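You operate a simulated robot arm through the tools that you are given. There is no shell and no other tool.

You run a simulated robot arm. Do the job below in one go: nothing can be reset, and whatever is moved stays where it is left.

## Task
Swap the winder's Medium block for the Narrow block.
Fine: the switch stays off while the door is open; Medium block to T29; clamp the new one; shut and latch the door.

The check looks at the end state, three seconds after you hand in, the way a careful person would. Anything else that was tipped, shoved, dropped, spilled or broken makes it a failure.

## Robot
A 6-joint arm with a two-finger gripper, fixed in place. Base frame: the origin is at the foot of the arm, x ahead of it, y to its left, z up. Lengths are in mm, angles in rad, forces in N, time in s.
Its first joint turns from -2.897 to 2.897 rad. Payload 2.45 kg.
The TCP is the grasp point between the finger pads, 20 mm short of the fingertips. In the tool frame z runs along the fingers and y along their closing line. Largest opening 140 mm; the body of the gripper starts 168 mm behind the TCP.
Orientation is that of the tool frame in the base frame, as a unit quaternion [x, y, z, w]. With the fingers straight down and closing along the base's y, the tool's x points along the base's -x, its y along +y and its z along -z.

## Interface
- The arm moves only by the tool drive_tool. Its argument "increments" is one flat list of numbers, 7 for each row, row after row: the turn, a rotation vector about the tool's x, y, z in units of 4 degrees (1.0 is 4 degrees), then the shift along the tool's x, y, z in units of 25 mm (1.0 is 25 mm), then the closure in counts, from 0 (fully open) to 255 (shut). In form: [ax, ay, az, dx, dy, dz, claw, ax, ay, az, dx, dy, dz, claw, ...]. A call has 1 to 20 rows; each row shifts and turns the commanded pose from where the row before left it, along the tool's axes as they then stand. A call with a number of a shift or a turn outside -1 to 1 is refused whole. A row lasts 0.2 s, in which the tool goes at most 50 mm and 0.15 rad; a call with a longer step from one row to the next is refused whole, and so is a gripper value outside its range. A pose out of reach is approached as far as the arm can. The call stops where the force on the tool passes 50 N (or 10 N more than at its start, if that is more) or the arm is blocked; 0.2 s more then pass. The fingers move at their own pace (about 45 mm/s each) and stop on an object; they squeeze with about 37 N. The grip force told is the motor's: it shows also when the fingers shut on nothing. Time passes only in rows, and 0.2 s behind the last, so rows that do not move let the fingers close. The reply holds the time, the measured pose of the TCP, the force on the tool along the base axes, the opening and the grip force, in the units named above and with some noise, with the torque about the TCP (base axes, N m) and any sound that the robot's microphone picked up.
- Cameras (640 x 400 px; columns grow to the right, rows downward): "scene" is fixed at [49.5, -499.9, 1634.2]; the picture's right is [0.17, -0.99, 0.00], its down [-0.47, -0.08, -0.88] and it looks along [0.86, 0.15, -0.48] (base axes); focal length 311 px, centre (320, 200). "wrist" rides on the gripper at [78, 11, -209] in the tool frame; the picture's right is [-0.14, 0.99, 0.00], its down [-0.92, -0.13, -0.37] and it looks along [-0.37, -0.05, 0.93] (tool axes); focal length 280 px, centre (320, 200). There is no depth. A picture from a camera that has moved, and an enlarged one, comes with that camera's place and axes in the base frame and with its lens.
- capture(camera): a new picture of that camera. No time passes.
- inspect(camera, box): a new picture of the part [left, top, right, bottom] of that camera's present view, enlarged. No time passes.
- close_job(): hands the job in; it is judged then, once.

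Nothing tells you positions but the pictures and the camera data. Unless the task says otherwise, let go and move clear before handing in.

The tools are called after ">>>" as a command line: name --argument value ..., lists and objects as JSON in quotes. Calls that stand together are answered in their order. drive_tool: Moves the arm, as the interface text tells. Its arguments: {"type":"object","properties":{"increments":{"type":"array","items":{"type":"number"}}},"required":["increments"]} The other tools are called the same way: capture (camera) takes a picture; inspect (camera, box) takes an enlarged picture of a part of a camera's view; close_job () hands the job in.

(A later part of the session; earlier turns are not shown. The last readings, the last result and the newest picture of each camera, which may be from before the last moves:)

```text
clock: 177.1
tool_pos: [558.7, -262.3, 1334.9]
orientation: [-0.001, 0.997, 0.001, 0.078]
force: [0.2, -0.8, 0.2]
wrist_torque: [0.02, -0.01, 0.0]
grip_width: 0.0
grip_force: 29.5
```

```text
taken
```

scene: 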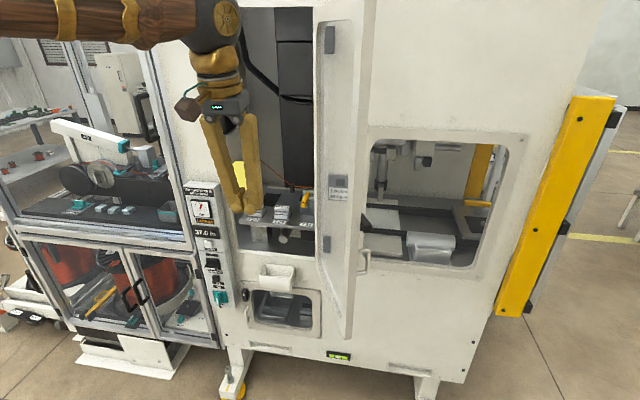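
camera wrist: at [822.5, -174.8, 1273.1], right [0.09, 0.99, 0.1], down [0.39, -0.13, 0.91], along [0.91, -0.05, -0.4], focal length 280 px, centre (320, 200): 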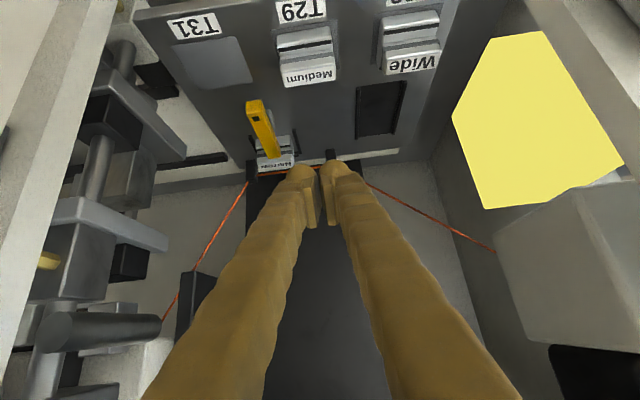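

I'm clear of the doorway. I'll move past the door's free end, well in front of it, to its outer side.

>>> drive_tool --increments '[0, 0, 0, 0.142, -0.943, -0.023, 255, 0, 0, 0, 0.142, -0.943, -0.023, 255, 0, 0, 0, 0.142, -0.943, -0.023, 255, 0, 0, 0, 0.142, -0.943, -0.023, 255, 0, 0, 0, 0.142, -0.943, -0.023, 255, 0, 0, 0, 0.142, -0.943, -0.023, 255, 0, 0, 0, 0.142, -0.943, -0.023, 255, 0, 0, 0, 0.142, -0.943, -0.023, 255, 0, 0, 0, 0.142, -0.943, -0.023, 255, 0, 0, 0, 0.142, -0.943, -0.023, 255, 0, 0, 0, 0.142, -0.943, -0.023, 255, 0, 0, 0, 0.142, -0.943, -0.023, 255, 0, 0, 0, 0.142, -0.943, -0.023, 255, 0, 0, 0, 0.142, -0.943, -0.023, 255, 0, 0, 0, 0, 0, 0, 255]'

>>> drive_tool --increments '[0, -1, 0, 0, 0, 0, 255, 0, -1, 0, 0, 0, 0, 255, 0, -1, 0, 0, 0, 0, 255, 0, -1, 0, 0, 0, 0, 255, 0, -1, 0, 0, 0, 0, 255, 0, -1, 0, 0, 0, 0, 255, 0, -1, 0, 0, 0, 0, 255, 0, -1, 0, 0, 0, 0, 255, 0, -1, 0, 0, 0, 0, 255, 0, -1, 0, 0, 0, 0, 255, 0, -1, 0, 0, 0, 0, 255, 0, -1, 0, 0, 0, 0, 255, 0, -1, 0, 0, 0, 0, 255, 0, -1, 0, 0, 0, 0, 255, 0, -1, 0, 0, 0, 0, 255, 0, 0, 0, 0, 0, 0, 255]'

>>> capture --camera "scene"

>>> capture --camera "wrist"

```text
clock: 180.3
tool_pos: [510.2, -593.3, 1333.3]
orientation: [-0.002, 0.997, 0.001, 0.078]
force: [0.9, 0.6, -0.5]
wrist_torque: [-0.02, 0.0, 0.04]
grip_width: 0.0
grip_force: 29.7
```

```text
clock: 183.7
tool_pos: [510.8, -591.5, 1332.2]
orientation: [0.0, 0.825, 0.001, 0.566]
force: [0.0, -0.9, 0.0]
wrist_torque: [-0.01, -0.01, 0.0]
grip_width: 0.1
grip_force: 29.4
```

```text
taken
```

scene: 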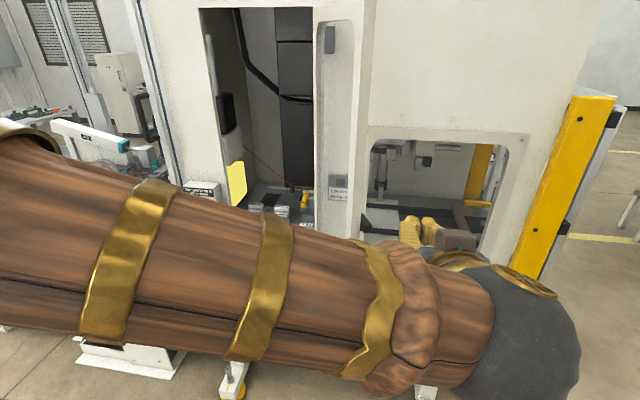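

```text
taken
camera wrist: at [288.4, -582.0, 1334.6], right [0.05, 0.99, 0.13], down [-0.01, -0.13, 0.99], along [1.0, -0.05, 0.01], focal length 280 px, centre (320, 200)
```

wrist: 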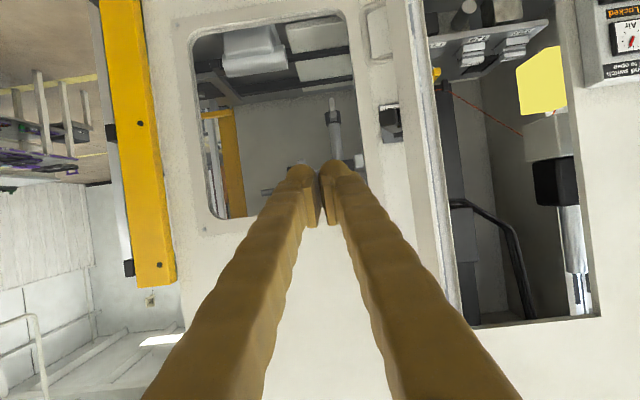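

I'm on the outer side with the fingers pointing at the machine. The door, its lever and the D-handle are in view, so I'll enlarge them.

>>> inspect --camera "wrist" --box '[330, 0, 470, 180]'

>>> inspect --camera "wrist" --box '[360, 90, 420, 150]'

```text
2.22 times, centred on (400, 90) of wrist
camera zoom: at [288.4, -582.0, 1334.6], right [0.05, 0.99, 0.13], down [-0.01, -0.13, 0.99], along [1.0, -0.05, 0.01], focal length 623 px, centre (142, 444)
```

zoom: 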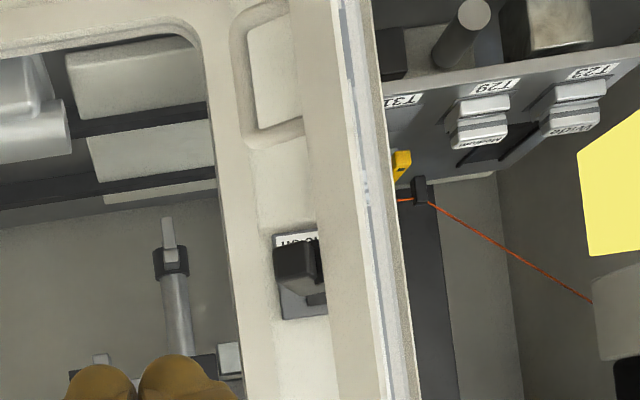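

```text
6.67 times, centred on (390, 120) of wrist
camera zoom: at [288.4, -582.0, 1334.6], right [0.05, 0.99, 0.13], down [-0.01, -0.13, 0.99], along [1.0, -0.05, 0.01], focal length 1869 px, centre (-147, 733)
```

zoom: 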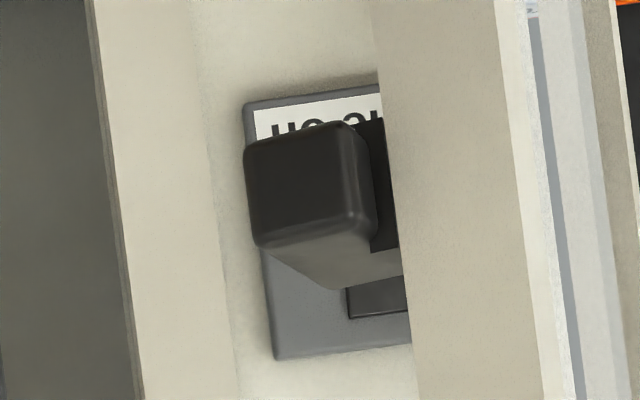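

The door's outer corner is at about (635, -492). I'll bring the closed fingers alongside it, above the lever's height.

>>> drive_tool --increments '[0, 0, 0, -0.312, 0.167, 0.809, 255, 0, 0, 0, -0.312, 0.167, 0.809, 255, 0, 0, 0, -0.312, 0.167, 0.809, 255, 0, 0, 0, -0.312, 0.167, 0.809, 255, 0, 0, 0, -0.312, 0.167, 0.809, 255, 0, 0, 0, -0.312, 0.167, 0.809, 255, 0, 0, 0, 0, 0, 0, 255, 0, 0, 0, 0, 0, 0, 255]'

>>> capture --camera "wrist"

>>> capture --camera "scene"

```text
clock: 185.5
tool_pos: [642.1, -567.4, 1332.7]
orientation: [-0.001, 0.825, 0.002, 0.565]
force: [-0.5, 0.4, -0.6]
wrist_torque: [-0.02, 0.03, -0.02]
grip_width: 0.0
grip_force: 28.9
```

```text
taken
camera wrist: at [418.8, -556.1, 1334.5], right [0.05, 0.99, 0.13], down [-0.01, -0.13, 0.99], along [1.0, -0.05, 0.01], focal length 280 px, centre (320, 200)
```

wrist: 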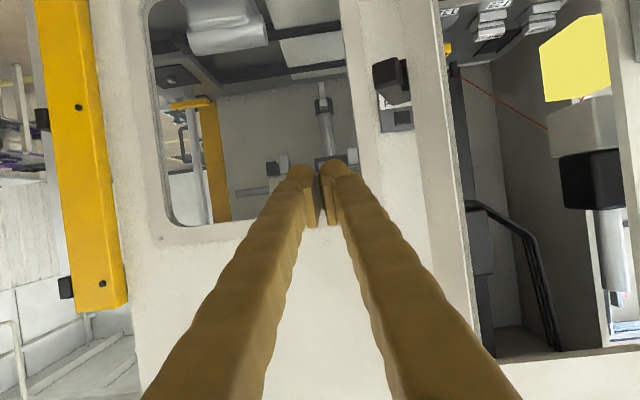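

```text
taken
```

scene: 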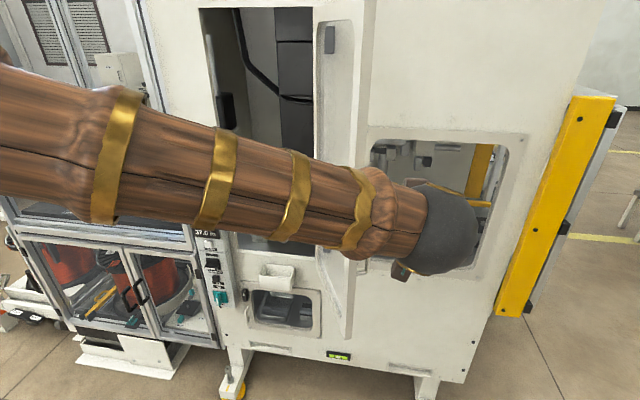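

The arm would run out of range part way with the tool this flat, so I'll steepen it to 35° before pushing the door.

>>> drive_tool --increments '[0, 1, 0, 0, 0, 0, 255, 0, 1, 0, 0, 0, 0, 255, 0, 1, 0, 0, 0, 0, 255, 0, 1, 0, 0, 0, 0, 255, 0, 1, 0, 0, 0, 0, 255, 0, 1, 0, 0, 0, 0, 255, 0, 1, 0, 0, 0, 0, 255, 0, 1, 0, 0, 0, 0, 255, 0, 0.5, 0, 0, 0, 0, 255, 0, 0, 0, 0, 0, 0, 255, 0, 0, 0, 0, 0, 0, 255]'

>>> capture --camera "wrist"

```text
clock: 187.9
tool_pos: [640.5, -566.4, 1332.5]
orientation: [-0.001, 0.954, 0.001, 0.3]
force: [-0.3, 1.0, 0.5]
wrist_torque: [0.0, 0.03, -0.01]
grip_width: 0.1
grip_force: 29.3
```

```text
taken
camera wrist: at [457.6, -556.3, 1459.2], right [0.11, 0.99, 0.08], down [0.55, -0.13, 0.83], along [0.83, -0.05, -0.55], focal length 280 px, centre (320, 200)
```

wrist: 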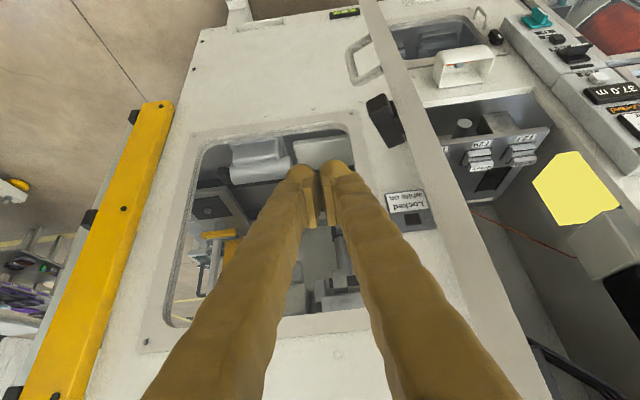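

The tool is at 35° now. I'll start pushing the door towards closed, following its arc.

>>> drive_tool --increments '[0, 0, 0, -0.111, 0.56, 0.077, 255, 0, 0, 0, -0.111, 0.56, 0.077, 255, 0, 0, 0, -0.111, 0.56, 0.077, 255, 0, 0, 0, -0.111, 0.56, 0.077, 255, 0, 0, 0, 0.153, 0.573, -0.107, 255, 0, 0, 0, 0.153, 0.573, -0.107, 255, 0, 0, 0, 0.153, 0.573, -0.107, 255, 0, 0, 0, 0.098, 0.52, -0.069, 255, 0, 0, 0, 0.098, 0.52, -0.069, 255, 0, 0, 0, 0.098, 0.52, -0.069, 255, 0, 0, 0, 0.098, 0.52, -0.069, 255]'

>>> capture --camera "wrist"

>>> capture --camera "scene"

```text
clock: 190.3
tool_pos: [628.3, -414.7, 1334.1]
orientation: [-0.002, 0.954, 0.0, 0.299]
force: [-0.3, -0.4, -1.3]
wrist_torque: [0.0, -0.02, 0.02]
grip_width: 0.0
grip_force: 29.7
```

```text
taken
camera wrist: at [444.4, -405.3, 1459.5], right [0.11, 0.99, 0.08], down [0.54, -0.13, 0.83], along [0.83, -0.05, -0.55], focal length 280 px, centre (320, 200)
```

wrist: 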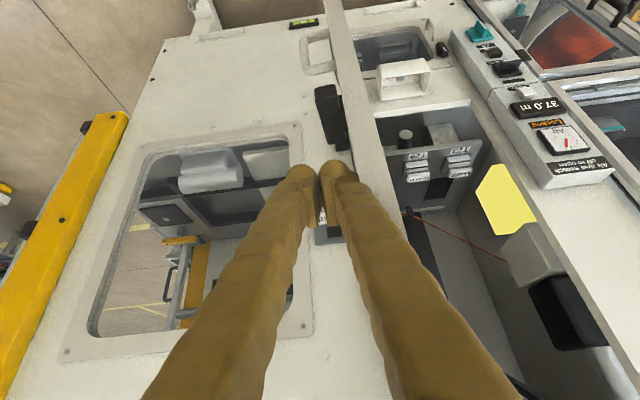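

```text
taken
```

scene: 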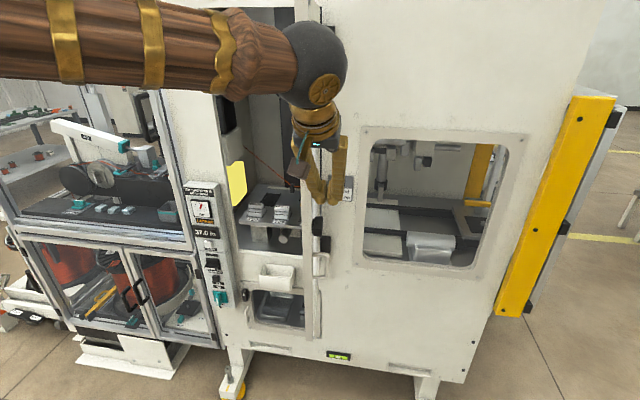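

The door follows smoothly with no notable force and is now at about 90°. I'll keep following the arc.

>>> drive_tool --increments '[0, 0, 0, 0.025, 0.53, -0.017, 255, 0, 0, 0, 0.025, 0.53, -0.017, 255, 0, 0, 0, 0.025, 0.53, -0.017, 255, 0, 0, 0, 0.025, 0.53, -0.017, 255, 0, 0, 0, -0.049, 0.53, 0.034, 255, 0, 0, 0, -0.049, 0.53, 0.034, 255, 0, 0, 0, -0.049, 0.53, 0.034, 255, 0, 0, 0, -0.049, 0.53, 0.034, 255, 0, 0, 0, -0.128, 0.51, 0.089, 255, 0, 0, 0, -0.128, 0.51, 0.089, 255, 0, 0, 0, -0.128, 0.51, 0.089, 255, 0, 0, 0, -0.128, 0.51, 0.089, 255]'

>>> capture --camera "wrist"

>>> capture --camera "scene"

```text
clock: 192.9
tool_pos: [650.5, -262.5, 1324.7]
orientation: [0.0, 0.956, 0.004, 0.295]
force: [0.2, 0.0, -0.5]
wrist_torque: [0.01, -0.03, 0.01]
grip_width: 0.0
grip_force: 29.8
```

```text
taken
camera wrist: at [468.3, -251.7, 1453.7], right [0.11, 0.99, 0.08], down [0.55, -0.13, 0.82], along [0.83, -0.04, -0.56], focal length 280 px, centre (320, 200)
```

wrist: 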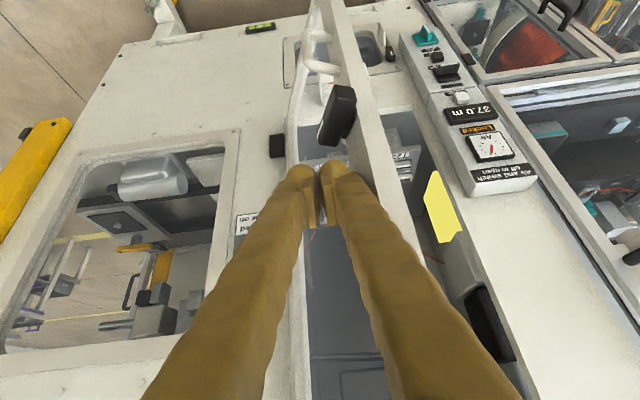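

```text
taken
```

scene: 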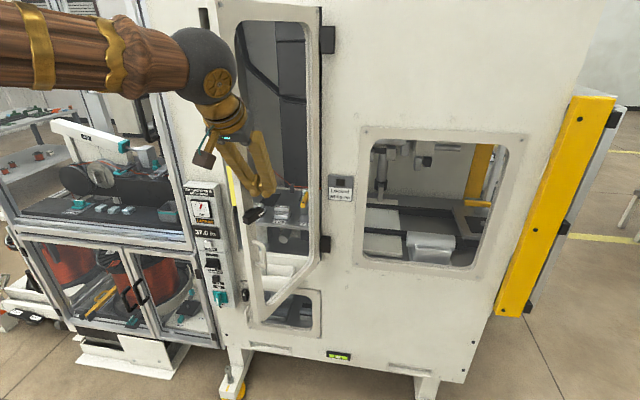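

The door is at about 55° and moving freely. I'll continue pushing along the arc.

>>> drive_tool --increments '[0, 0, 0, -0.164, 0.52, 0.114, 255, 0, 0, 0, -0.164, 0.52, 0.114, 255, 0, 0, 0, -0.164, 0.52, 0.114, 255, 0, 0, 0, -0.164, 0.52, 0.114, 255, 0, 0, 0, -0.259, 0.42, 0.181, 255, 0, 0, 0, -0.259, 0.42, 0.181, 255, 0, 0, 0, -0.259, 0.42, 0.181, 255, 0, 0, 0, -0.259, 0.42, 0.181, 255, 0, 0, 0, -0.32, 0.364, 0.223, 255, 0, 0, 0, -0.32, 0.364, 0.223, 255, 0, 0, 0, -0.32, 0.364, 0.223, 255, 0, 0, 0, -0.32, 0.364, 0.223, 255]'

>>> capture --camera "wrist"

>>> capture --camera "scene"

```text
clock: 195.5
tool_pos: [736.3, -128.1, 1334.7]
orientation: [-0.003, 0.954, 0.002, 0.301]
force: [-0.5, -0.3, 0.6]
wrist_torque: [0.0, 0.0, -0.01]
grip_width: 0.0
grip_force: 29.1
```

```text
taken
camera wrist: at [553.2, -117.5, 1460.0], right [0.11, 0.99, 0.08], down [0.54, -0.13, 0.83], along [0.83, -0.05, -0.55], focal length 280 px, centre (320, 200)
```

wrist: 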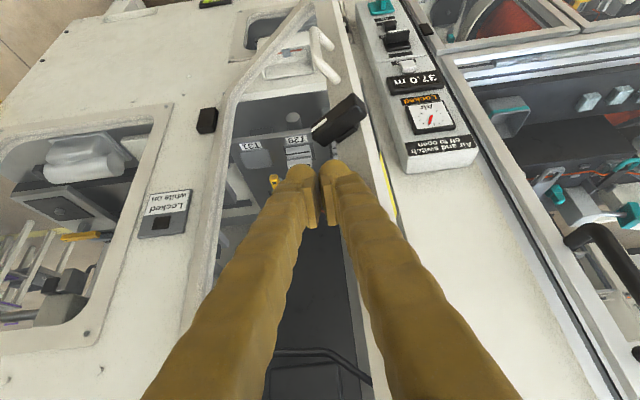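

```text
taken
```

scene: 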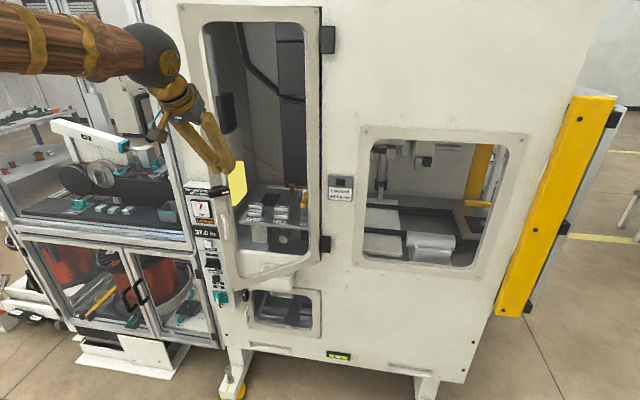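

The door is at about 28°. I'll carry on, now pushing mostly forward.

>>> drive_tool --increments '[0, 0, 0, -0.403, 0.26, 0.281, 255, 0, 0, 0, -0.403, 0.26, 0.281, 255, 0, 0, 0, -0.403, 0.26, 0.281, 255, 0, 0, 0, -0.403, 0.26, 0.281, 255, 0, 0, 0, -0.398, 0.21, 0.277, 255, 0, 0, 0, -0.398, 0.21, 0.277, 255, 0, 0, 0, -0.3, 0.16, 0.21, 255, 0, 0, 0, -0.3, 0.16, 0.21, 255, 0, 0, 0, 0, 0, 0, 255]'

>>> capture --camera "wrist"

>>> capture --camera "scene"

```text
clock: 197.5
tool_pos: [827.9, -83.7, 1334.1]
orientation: [-0.001, 0.954, 0.001, 0.3]
force: [-0.6, -1.2, -0.5]
wrist_torque: [0.03, 0.02, 0.01]
grip_width: 0.0
grip_force: 29.5
```

```text
taken
camera wrist: at [644.9, -73.5, 1460.4], right [0.11, 0.99, 0.08], down [0.54, -0.13, 0.83], along [0.83, -0.05, -0.55], focal length 280 px, centre (320, 200)
```

wrist: 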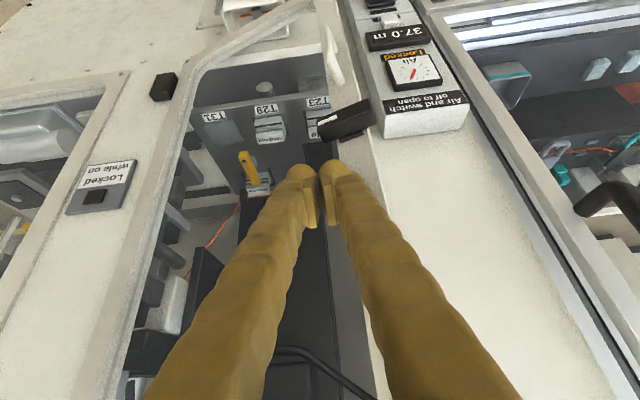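

```text
taken
```

scene: 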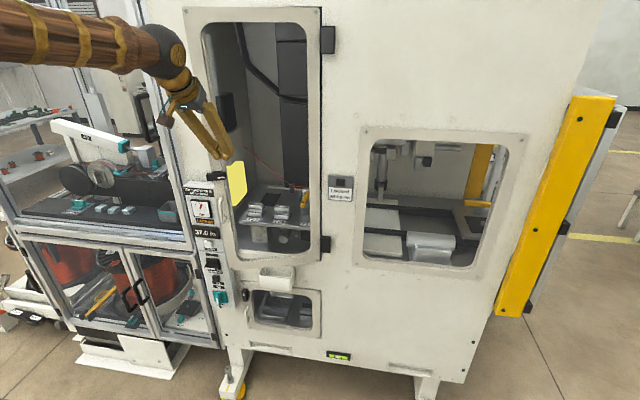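

The door is almost shut. I'll push the remainder slowly until it meets its frame.

>>> drive_tool --increments '[0, 0, 0, -0.197, 0.04, 0.137, 255, 0, 0, 0, -0.197, 0.04, 0.137, 255, 0, 0, 0, -0.197, 0.04, 0.137, 255, 0, 0, 0, -0.197, 0.04, 0.137, 255, 0, 0, 0, -0.197, 0.04, 0.137, 255, 0, 0, 0, -0.131, 0, 0.092, 255, 0, 0, 0, -0.131, 0, 0.092, 255, 0, 0, 0, -0.131, 0, 0.092, 255, 0, 0, 0, -0.131, 0, 0.092, 255, 0, 0, 0, -0.098, 0, 0.069, 255, 0, 0, 0, -0.098, 0, 0.069, 255, 0, 0, 0, -0.098, 0, 0.069, 255]'

>>> capture --camera "wrist"

>>> capture --camera "scene"

```text
clock: 200.1
tool_pos: [883.9, -79.2, 1334.5]
orientation: [-0.002, 0.954, 0.002, 0.301]
force: [1.0, -0.6, -0.5]
wrist_torque: [0.03, -0.03, 0.03]
grip_width: 0.1
grip_force: 28.9
```

```text
taken
camera wrist: at [700.3, -68.0, 1460.2], right [0.11, 0.99, 0.08], down [0.55, -0.13, 0.83], along [0.83, -0.05, -0.55], focal length 280 px, centre (320, 200)
```

wrist: 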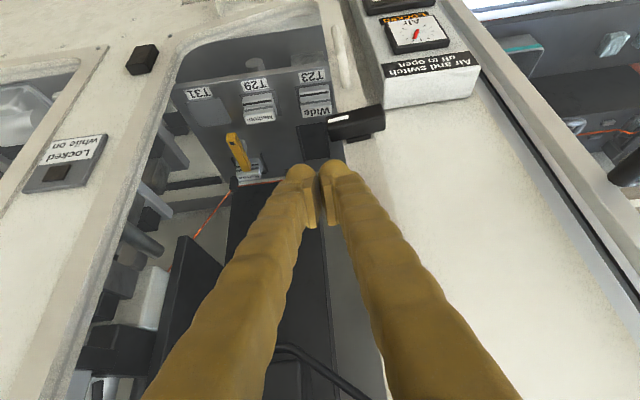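

```text
taken
```

scene: 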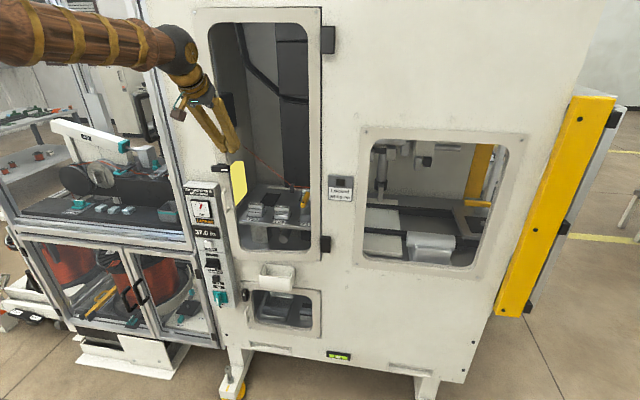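

Still no resistance. I'll keep going gently until it seats.

>>> drive_tool --increments '[0, 0, 0, -0.082, 0, 0.057, 255, 0, 0, 0, -0.082, 0, 0.057, 255, 0, 0, 0, -0.082, 0, 0.057, 255, 0, 0, 0, -0.082, 0, 0.057, 255, 0, 0, 0, -0.082, 0, 0.057, 255, 0, 0, 0, -0.082, 0, 0.057, 255, 0, 0, 0, -0.082, 0, 0.057, 255, 0, 0, 0, -0.082, 0, 0.057, 255, 0, 0, 0, -0.082, 0, 0.057, 255, 0, 0, 0, -0.082, 0, 0.057, 255, 0, 0, 0, -0.082, 0, 0.057, 255, 0, 0, 0, -0.082, 0, 0.057, 255]'

>>> capture --camera "wrist"

>>> inspect --camera "scene" --box '[170, 130, 270, 250]'

```text
clock: 202.7
tool_pos: [912.4, -78.3, 1335.1]
orientation: [-0.002, 0.954, 0.002, 0.301]
force: [-0.1, 0.0, 0.9]
wrist_torque: [-0.02, 0.02, 0.01]
grip_width: 0.0
grip_force: 29.4
```

```text
taken
camera wrist: at [730.1, -68.2, 1461.0], right [0.11, 0.99, 0.08], down [0.54, -0.13, 0.83], along [0.83, -0.05, -0.55], focal length 280 px, centre (320, 200)
```

wrist: 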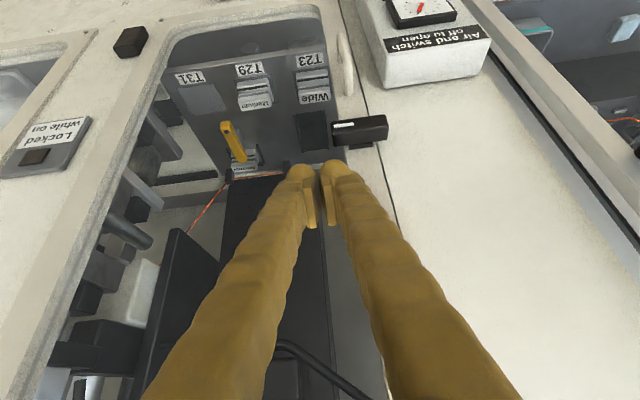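

```text
3.33 times, centred on (220, 190) of scene
camera zoom: at [49.5, -499.9, 1634.2], right [0.17, -0.99, 0.0], down [-0.47, -0.08, -0.88], along [0.86, 0.15, -0.48], focal length 1037 px, centre (653, 233)
```

zoom: 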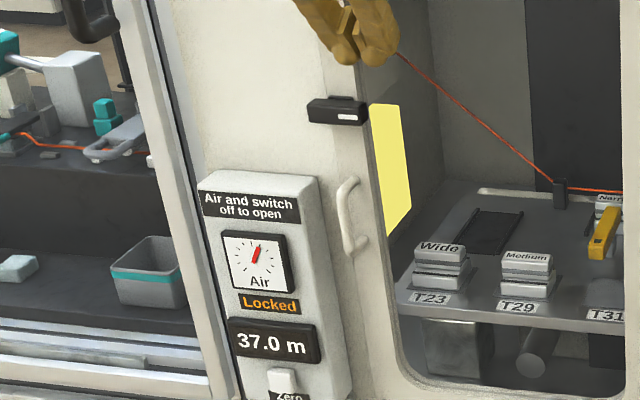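

The door looks nearly flush and the lever is horizontal. I'll push on until it stops.

>>> drive_tool --increments '[0, 0, 0, -0.082, 0, 0.057, 255, 0, 0, 0, -0.082, 0, 0.057, 255, 0, 0, 0, -0.082, 0, 0.057, 255, 0, 0, 0, -0.082, 0, 0.057, 255, 0, 0, 0, -0.082, 0, 0.057, 255, 0, 0, 0, -0.082, 0, 0.057, 255, 0, 0, 0, -0.082, 0, 0.057, 255, 0, 0, 0, -0.082, 0, 0.057, 255]'

>>> capture --camera "wrist"

>>> inspect --camera "scene" --box '[190, 140, 260, 190]'

```text
clock: 203.8
tool_pos: [920.0, -80.1, 1334.6]
orientation: [-0.001, 0.955, 0.002, 0.298]
force: [-18.9, -0.1, 3.8]
wrist_torque: [0.04, -0.03, -0.04]
grip_width: 5.9
grip_force: 29.5
stopped in row 5: the force on the tool passed its limit at 58 N (the readings are from after the stop); the commanded pose is now the measured one
```

```text
taken
camera wrist: at [738.3, -68.3, 1462.4], right [0.11, 0.99, 0.08], down [0.55, -0.13, 0.83], along [0.83, -0.05, -0.56], focal length 280 px, centre (320, 200)
```

wrist: 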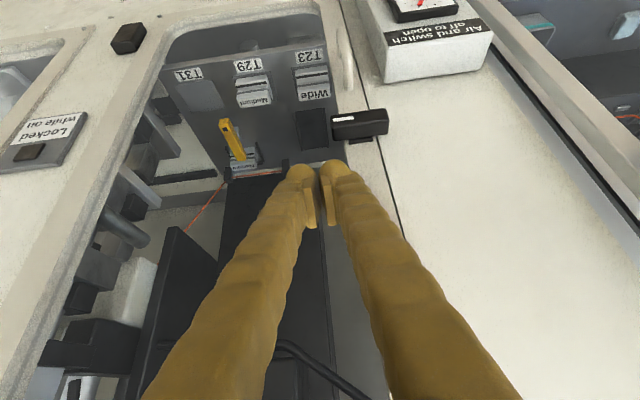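

```text
8.00 times, centred on (225, 165) of scene
camera zoom: at [49.5, -499.9, 1634.2], right [0.17, -0.99, 0.0], down [-0.47, -0.08, -0.88], along [0.86, 0.15, -0.48], focal length 2489 px, centre (1080, 480)
```

zoom: 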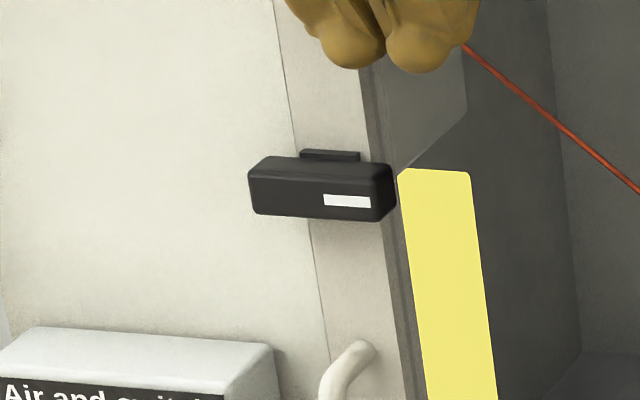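

The door is shut against its frame. Next is the latch: I'll look closely at the door's lever and the hatch's latched lever for comparison, from both cameras.

>>> inspect --camera "wrist" --box '[320, 90, 400, 150]'

>>> inspect --camera "scene" --box '[235, 280, 265, 320]'

>>> inspect --camera "scene" --box '[205, 150, 250, 185]'

>>> capture --camera "scene"

>>> inspect --camera "scene" --box '[180, 170, 240, 310]'

```text
6.67 times, centred on (360, 120) of wrist
camera zoom: at [738.3, -68.3, 1462.4], right [0.11, 0.99, 0.08], down [0.55, -0.13, 0.83], along [0.83, -0.05, -0.56], focal length 1869 px, centre (53, 733)
```

zoom: 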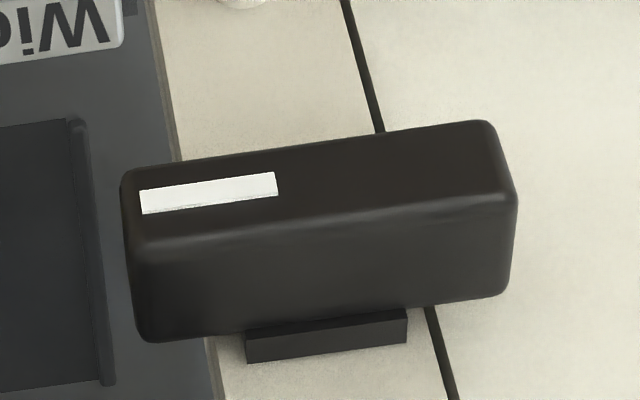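

```text
10.00 times, centred on (250, 300) of scene
camera zoom: at [49.5, -499.9, 1634.2], right [0.17, -0.99, 0.0], down [-0.47, -0.08, -0.88], along [0.86, 0.15, -0.48], focal length 3111 px, centre (1020, -800)
```

zoom: 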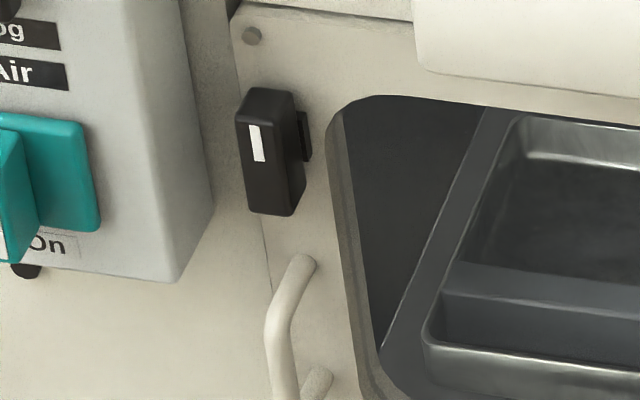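

```text
11.43 times, centred on (228, 168) of scene
camera zoom: at [49.5, -499.9, 1634.2], right [0.17, -0.99, 0.0], down [-0.47, -0.08, -0.88], along [0.86, 0.15, -0.48], focal length 3555 px, centre (1377, 571)
```

zoom: 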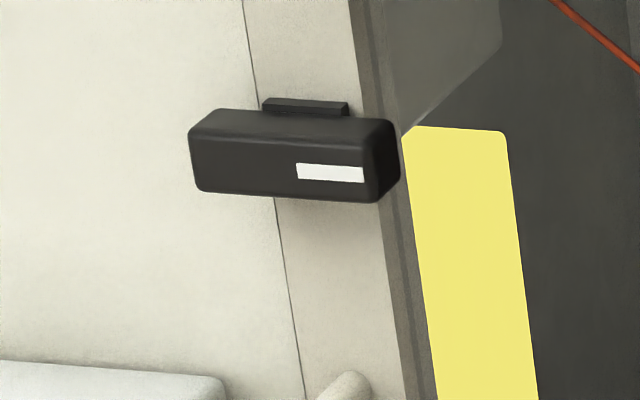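

```text
taken
```

scene: 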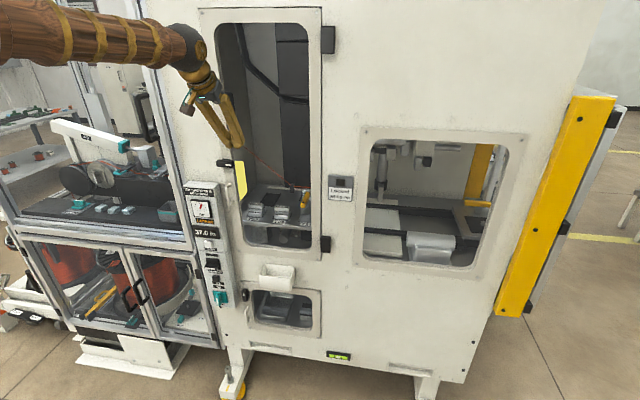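

```text
2.86 times, centred on (210, 240) of scene
camera zoom: at [49.5, -499.9, 1634.2], right [0.17, -0.99, 0.0], down [-0.47, -0.08, -0.88], along [0.86, 0.15, -0.48], focal length 889 px, centre (634, 86)
```

zoom: 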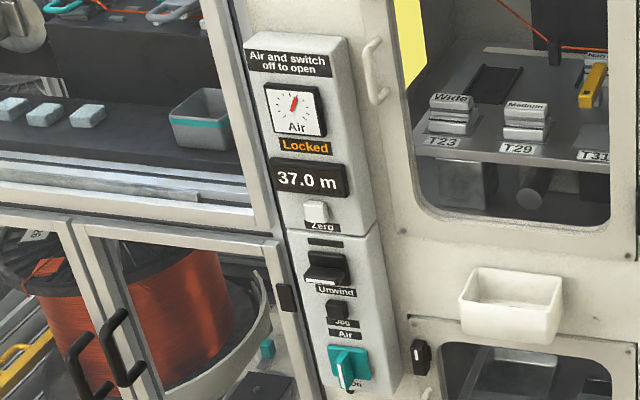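

The closed hatch's lever stands upright with its index at the top, so the door's horizontal lever is unlatched. It pivots near y -35, z 1253. I'd turn it by straddling its two ends with the gripper. First I'll check the D-handle's clearance below it.

>>> inspect --camera "wrist" --box '[310, 0, 410, 110]'

>>> inspect --camera "scene" --box '[210, 150, 250, 210]'

```text
3.64 times, centred on (360, 55) of wrist
camera zoom: at [738.3, -68.3, 1462.4], right [0.11, 0.99, 0.08], down [0.55, -0.13, 0.83], along [0.83, -0.05, -0.56], focal length 1020 px, centre (174, 727)
```

zoom: 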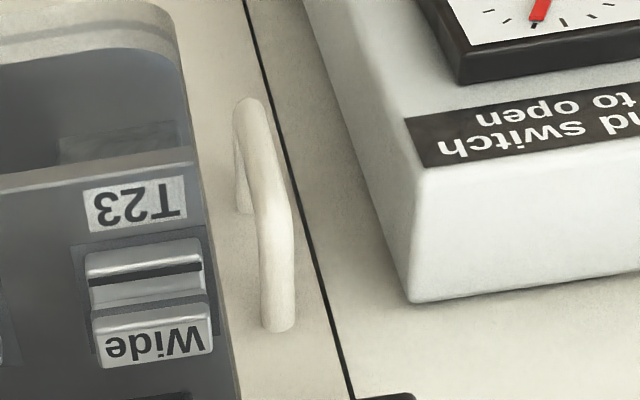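

```text
6.67 times, centred on (230, 180) of scene
camera zoom: at [49.5, -499.9, 1634.2], right [0.17, -0.99, 0.0], down [-0.47, -0.08, -0.88], along [0.86, 0.15, -0.48], focal length 2074 px, centre (920, 333)
```

zoom: 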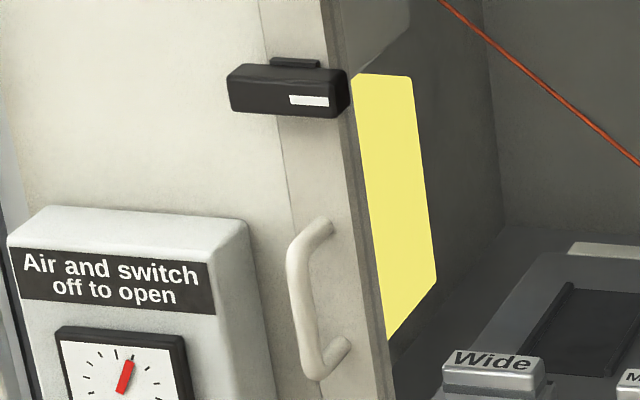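

The D-handle's top is 24 mm below where the lower finger will end up, so the fork turn fits. I'll back away from the door and level the tool to point straight at the lever.

>>> drive_tool --increments '[0, 0, 0, 0.658, 0, -0.455, 255, 0, 0, 0, 0.658, 0, -0.455, 255, 0, 0, 0, 0.658, 0, -0.455, 255, 0, -0.988, 0, 0.185, 0.126, 0.152, 124, 0, -0.988, 0, 0.185, 0.126, 0.152, 124, 0, -0.988, 0, 0.185, 0.126, 0.152, 124, 0, -0.988, 0, 0.2, 0.126, 0.13, 124, 0, -0.988, 0, 0.21, 0.126, 0.11, 124, 0, -0.988, 0, 0.22, 0.126, 0.09, 124, 0, -0.988, 0, 0.226, 0.126, 0.08, 124, 0, -0.988, 0, 0.23, 0.126, 0.06, 124, 0, -0.988, 0, 0.235, 0.126, 0.04, 124, 0, -0.988, 0, 0.24, 0.126, 0.02, 124, 0, -0.988, 0, 0.24, 0.126, 0, 124, 0, -0.988, 0, 0.24, 0.126, 0, 124, 0, -0.988, 0, 0.24, 0.126, -0.02, 124, 0, -0.988, 0, 0.24, 0.126, -0.03, 124, 0, 0, 0, 0, 0, 0, 124, 0, 0, 0, 0, 0, 0, 124]'

>>> capture --camera "wrist"

>>> capture --camera "scene"

```text
clock: 207.8
tool_pos: [845.5, -18.8, 1277.2]
orientation: [-0.019, 0.795, 0.04, 0.605]
force: [0.3, 0.3, -0.3]
wrist_torque: [-0.01, 0.01, 0.03]
grip_width: 72.0
grip_force: 0.0
out of reach, approached as far as the arm can: row 10, 11, 12, 13, 14, 15
```

```text
taken
camera wrist: at [623.6, -24.2, 1256.5], right [-0.04, 0.98, 0.17], down [-0.1, -0.18, 0.98], along [0.99, 0.03, 0.11], focal length 280 px, centre (320, 200)
```

wrist: 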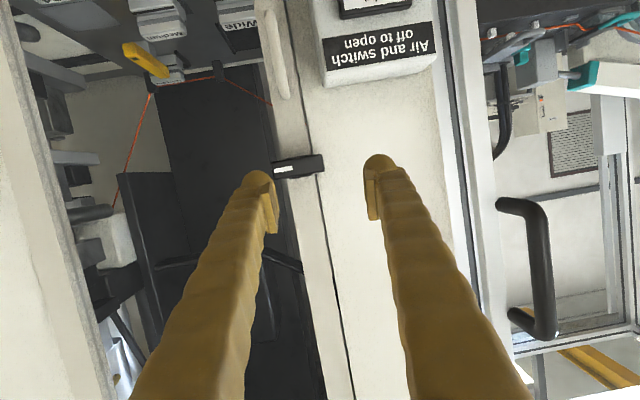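

```text
taken
```

scene: 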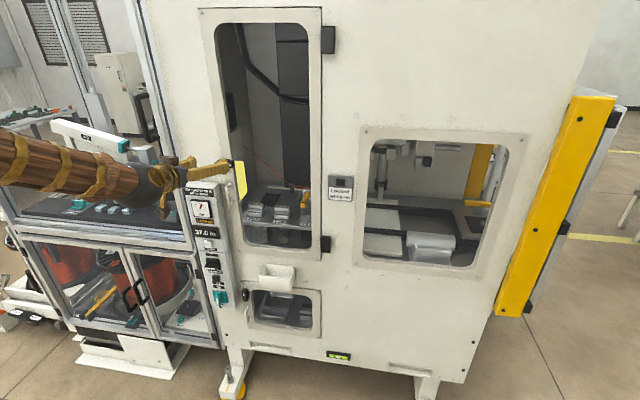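

The arm falls short with the wrist this close to the base. It should reach further forward, so I'll advance 35 mm, still short of the lever, and check.

>>> drive_tool --increments '[0, 0, 0, 0, 0, 0.7, 124, 0, 0, 0, 0, 0, 0.7, 124, 0, 0, 0, 0, 0, 0, 124, 0, 0, 0, 0, 0, 0, 124]'

>>> capture --camera "wrist"

```text
clock: 208.8
tool_pos: [879.8, -15.4, 1268.9]
orientation: [-0.021, 0.794, 0.041, 0.607]
force: [0.3, 1.0, 0.7]
wrist_torque: [0.04, 0.0, 0.0]
grip_width: 71.9
grip_force: 0.1
```

```text
taken
camera wrist: at [657.5, -21.0, 1247.6], right [-0.04, 0.98, 0.17], down [-0.1, -0.18, 0.98], along [0.99, 0.03, 0.11], focal length 280 px, centre (320, 200)
```

wrist: 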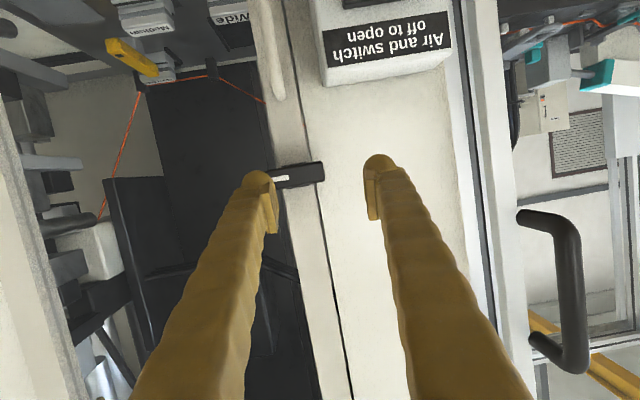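

It advanced without complaint. I'll correct the leftover yaw and pitch and line up with the lever's pivot.

>>> drive_tool --increments '[0.26, -0.76, 0.07, 0.1, -0.18, 0.095, 124, 0.26, -0.76, 0.07, 0.1, -0.18, 0.095, 124, 0.26, -0.76, 0.07, 0.1, -0.18, 0.095, 124, 0.26, -0.76, 0.07, 0.1, -0.18, 0.095, 124, 0.26, -0.76, 0.07, 0.1, -0.18, 0.095, 124, 0, 0, 0, 0, 0, 0, 124, 0, 0, 0, 0, 0, 0, 124]'

>>> capture --camera "wrist"

>>> capture --camera "scene"

```text
clock: 210.4
tool_pos: [884.3, -93.9, 1265.7]
orientation: [0.012, 0.71, 0.026, 0.703]
force: [-0.4, 0.6, 0.5]
wrist_torque: [0.01, 0.01, -0.01]
grip_width: 71.8
grip_force: 0.1
out of reach, approached as far as the arm can: row 2, 3, 4, 5
```

```text
taken
camera wrist: at [675.1, -82.6, 1190.4], right [-0.02, 0.98, 0.19], down [-0.36, -0.18, 0.92], along [0.93, -0.05, 0.35], focal length 280 px, centre (320, 200)
```

wrist: 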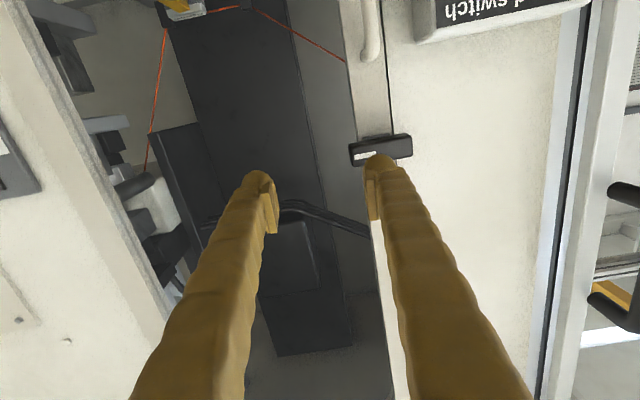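

```text
taken
```

scene: 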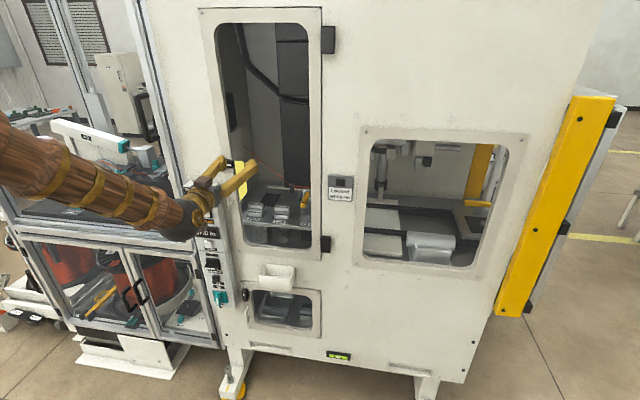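

Pointing straight at the lever puts the wrist at a singular pose, so I'll use a simpler way: with the tool at 60°, press the lever's left end down with the closed fingertips, which turns the index upward. First I'll back off and re-orient.

>>> drive_tool --increments '[0, 0, 0, 0, 0, -1, 255, 0, 0, 0, 0, 0, -1, 255, 0.036, 0.92, -0.096, 0, 0, 0, 255, 0.036, 0.92, -0.096, 0, 0, 0, 255, 0.036, 0.92, -0.096, 0, 0, 0, 255, 0.036, 0.92, -0.096, 0, 0, 0, 255, 0.036, 0.92, -0.096, 0, 0, 0, 255, 0.036, 0.92, -0.096, 0, 0, 0, 255, 0.036, 0.92, -0.096, 0, 0, 0, 255, 0.036, 0.92, -0.096, 0, 0, 0, 255, 0, 0, 0, 0, 0, 0, 255, 0, 0, 0, 0, 0, 0, 255]'

>>> capture --camera "wrist"

```text
clock: 213.0
tool_pos: [832.3, -97.7, 1266.3]
orientation: [0.004, 0.85, 0.005, 0.527]
force: [-0.4, 0.8, -1.1]
wrist_torque: [-0.02, 0.0, -0.01]
grip_width: 0.0
grip_force: 29.4
out of reach, approached as far as the arm can: row 1, 10
```

```text
taken
camera wrist: at [611.5, -85.9, 1289.7], right [0.06, 0.99, 0.14], down [0.08, -0.14, 0.99], along [0.99, -0.05, -0.09], focal length 280 px, centre (320, 200)
```

wrist: 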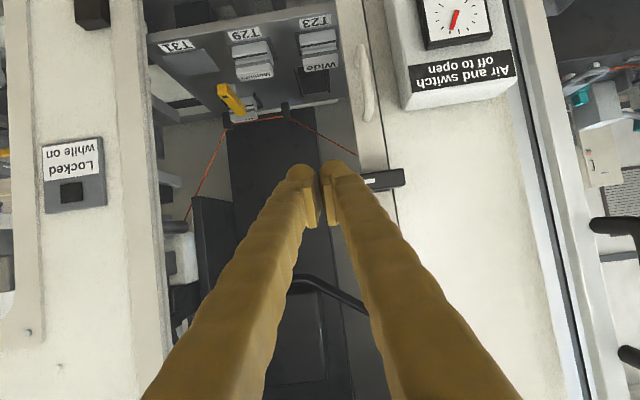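

The tool is at 64° with the fingers closed. I'll move up to above the lever's left end.

>>> drive_tool --increments '[0, 0, 0, -0.551, 0.705, 0.156, 255, 0, 0, 0, -0.551, 0.705, 0.156, 255, 0, 0, 0, -0.551, 0.705, 0.156, 255, 0, 0, 0, -0.551, 0.705, 0.156, 255, 0, 0, 0, -0.551, 0.705, 0.156, 255, 0, 0, 0, -0.551, 0.705, 0.156, 255, 0, 0, 0, 0, 0, 0, 255, 0, 0, 0, 0, 0, 0, 255]'

>>> capture --camera "wrist"

>>> inspect --camera "scene" --box '[190, 130, 260, 185]'

```text
clock: 214.8
tool_pos: [892.2, 6.9, 1331.8]
orientation: [0.004, 0.85, 0.005, 0.527]
force: [-1.0, 0.0, 0.6]
wrist_torque: [-0.02, 0.0, -0.03]
grip_width: 0.1
grip_force: 29.1
```

```text
taken
camera wrist: at [670.2, 18.5, 1354.8], right [0.06, 0.99, 0.14], down [0.08, -0.14, 0.99], along [0.99, -0.05, -0.09], focal length 280 px, centre (320, 200)
```

wrist: 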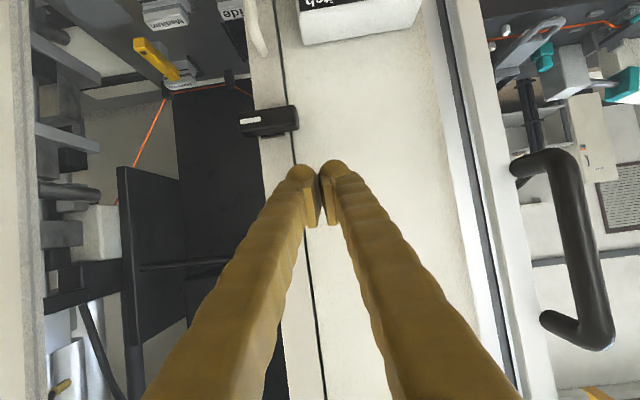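

```text
7.27 times, centred on (225, 158) of scene
camera zoom: at [49.5, -499.9, 1634.2], right [0.17, -0.99, 0.0], down [-0.47, -0.08, -0.88], along [0.86, 0.15, -0.48], focal length 2262 px, centre (1011, 509)
```

zoom: 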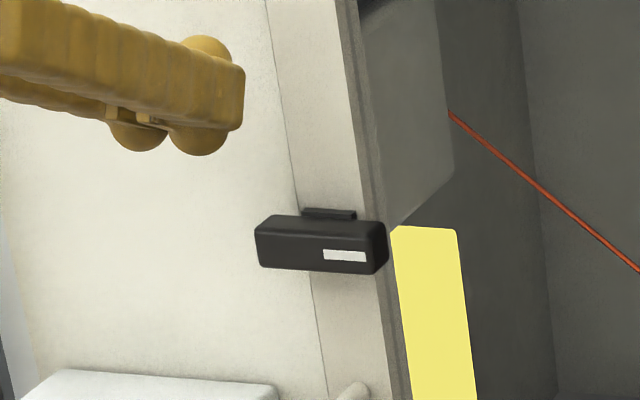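

The fingertips are above and left of the lever. I'll measure the lever again from here.

>>> inspect --camera "wrist" --box '[220, 80, 320, 180]'

```text
4.00 times, centred on (270, 130) of wrist
camera zoom: at [670.2, 18.5, 1354.8], right [0.06, 0.99, 0.14], down [0.08, -0.14, 0.99], along [0.99, -0.05, -0.09], focal length 1122 px, centre (520, 480)
```

zoom: 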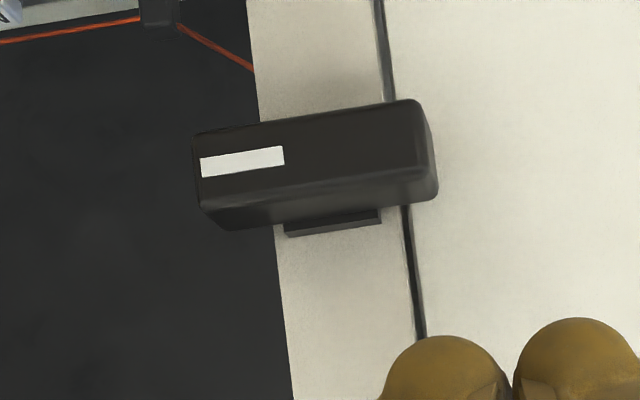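

The lever's pivot comes out at about y -34, z 1253. I'll bring the right fingertip over the lever's left half and lower to touch.

>>> drive_tool --increments '[0, 0, 0, 0.378, -0.2, 0.68, 255, 0, 0, 0, 0.378, -0.2, 0.68, 255, 0, 0, 0, 0.197, 0, 0.098, 255, 0, 0, 0, 0, 0, 0, 255]'

>>> inspect --camera "wrist" --box '[240, 80, 400, 200]'

>>> inspect --camera "scene" --box '[200, 140, 250, 180]'

```text
clock: 215.8
tool_pos: [913.5, -1.7, 1293.9]
orientation: [0.005, 0.85, 0.004, 0.527]
force: [-0.1, 0.6, 0.1]
wrist_torque: [0.0, -0.04, -0.01]
grip_width: 0.1
grip_force: 29.2
```

```text
3.33 times, centred on (320, 140) of wrist
camera zoom: at [692.0, 9.4, 1317.2], right [0.07, 0.99, 0.13], down [0.08, -0.14, 0.99], along [0.99, -0.05, -0.09], focal length 935 px, centre (320, 400)
```

zoom: 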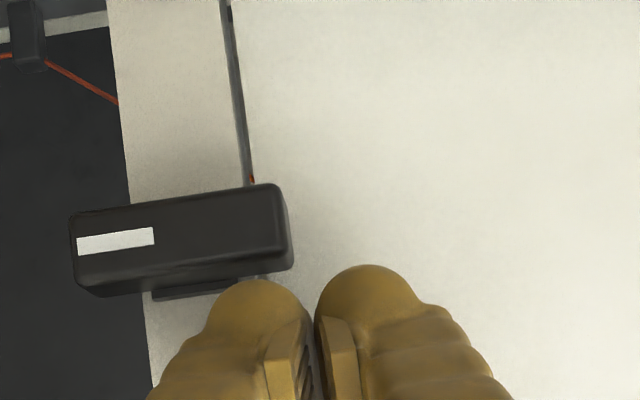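

```text
10.00 times, centred on (225, 160) of scene
camera zoom: at [49.5, -499.9, 1634.2], right [0.17, -0.99, 0.0], down [-0.47, -0.08, -0.88], along [0.86, 0.15, -0.48], focal length 3111 px, centre (1270, 600)
```

zoom: 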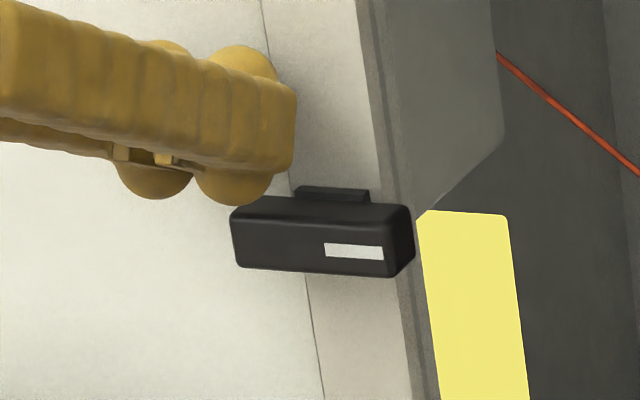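

The right fingertip is over the lever's left end. I'll press down along the lever's arc in small steps.

>>> drive_tool --increments '[0, 0, 0, 0.09, 0, 0.045, 255, 0, 0, 0, 0.09, 0, 0.045, 255, 0, 0, 0, 0.072, 0.08, 0.036, 255, 0, 0, 0, 0.072, 0.08, 0.036, 255, 0, 0, 0, 0.072, 0.08, 0.036, 255, 0, 0, 0, 0.072, 0.06, 0.036, 255, 0, 0, 0, 0.075, 0.025, 0.037, 255, 0, 0, 0, 0.075, 0.025, 0.037, 255]'

>>> inspect --camera "wrist" --box '[240, 80, 400, 200]'

>>> inspect --camera "scene" --box '[200, 140, 250, 180]'

```text
clock: 217.6
tool_pos: [913.6, 6.4, 1277.8]
orientation: [0.004, 0.85, 0.005, 0.527]
force: [-1.0, 1.3, 1.6]
wrist_torque: [0.0, -0.02, 0.02]
grip_width: 0.0
grip_force: 29.6
```

```text
3.33 times, centred on (320, 140) of wrist
camera zoom: at [691.6, 18.4, 1300.2], right [0.06, 0.99, 0.14], down [0.08, -0.14, 0.99], along [0.99, -0.05, -0.09], focal length 935 px, centre (320, 400)
```

zoom: 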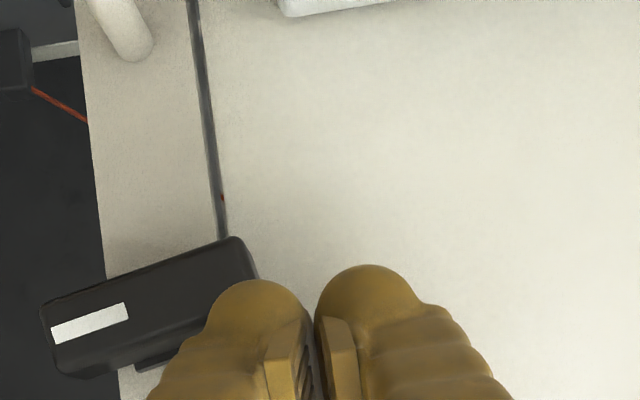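

```text
10.00 times, centred on (225, 160) of scene
camera zoom: at [49.5, -499.9, 1634.2], right [0.17, -0.99, 0.0], down [-0.47, -0.08, -0.88], along [0.86, 0.15, -0.48], focal length 3111 px, centre (1270, 600)
```

zoom: 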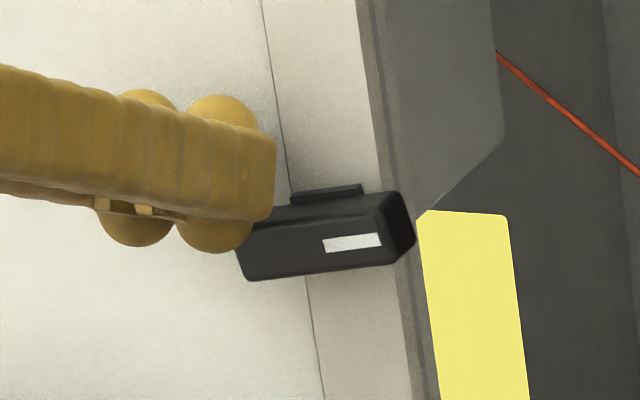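

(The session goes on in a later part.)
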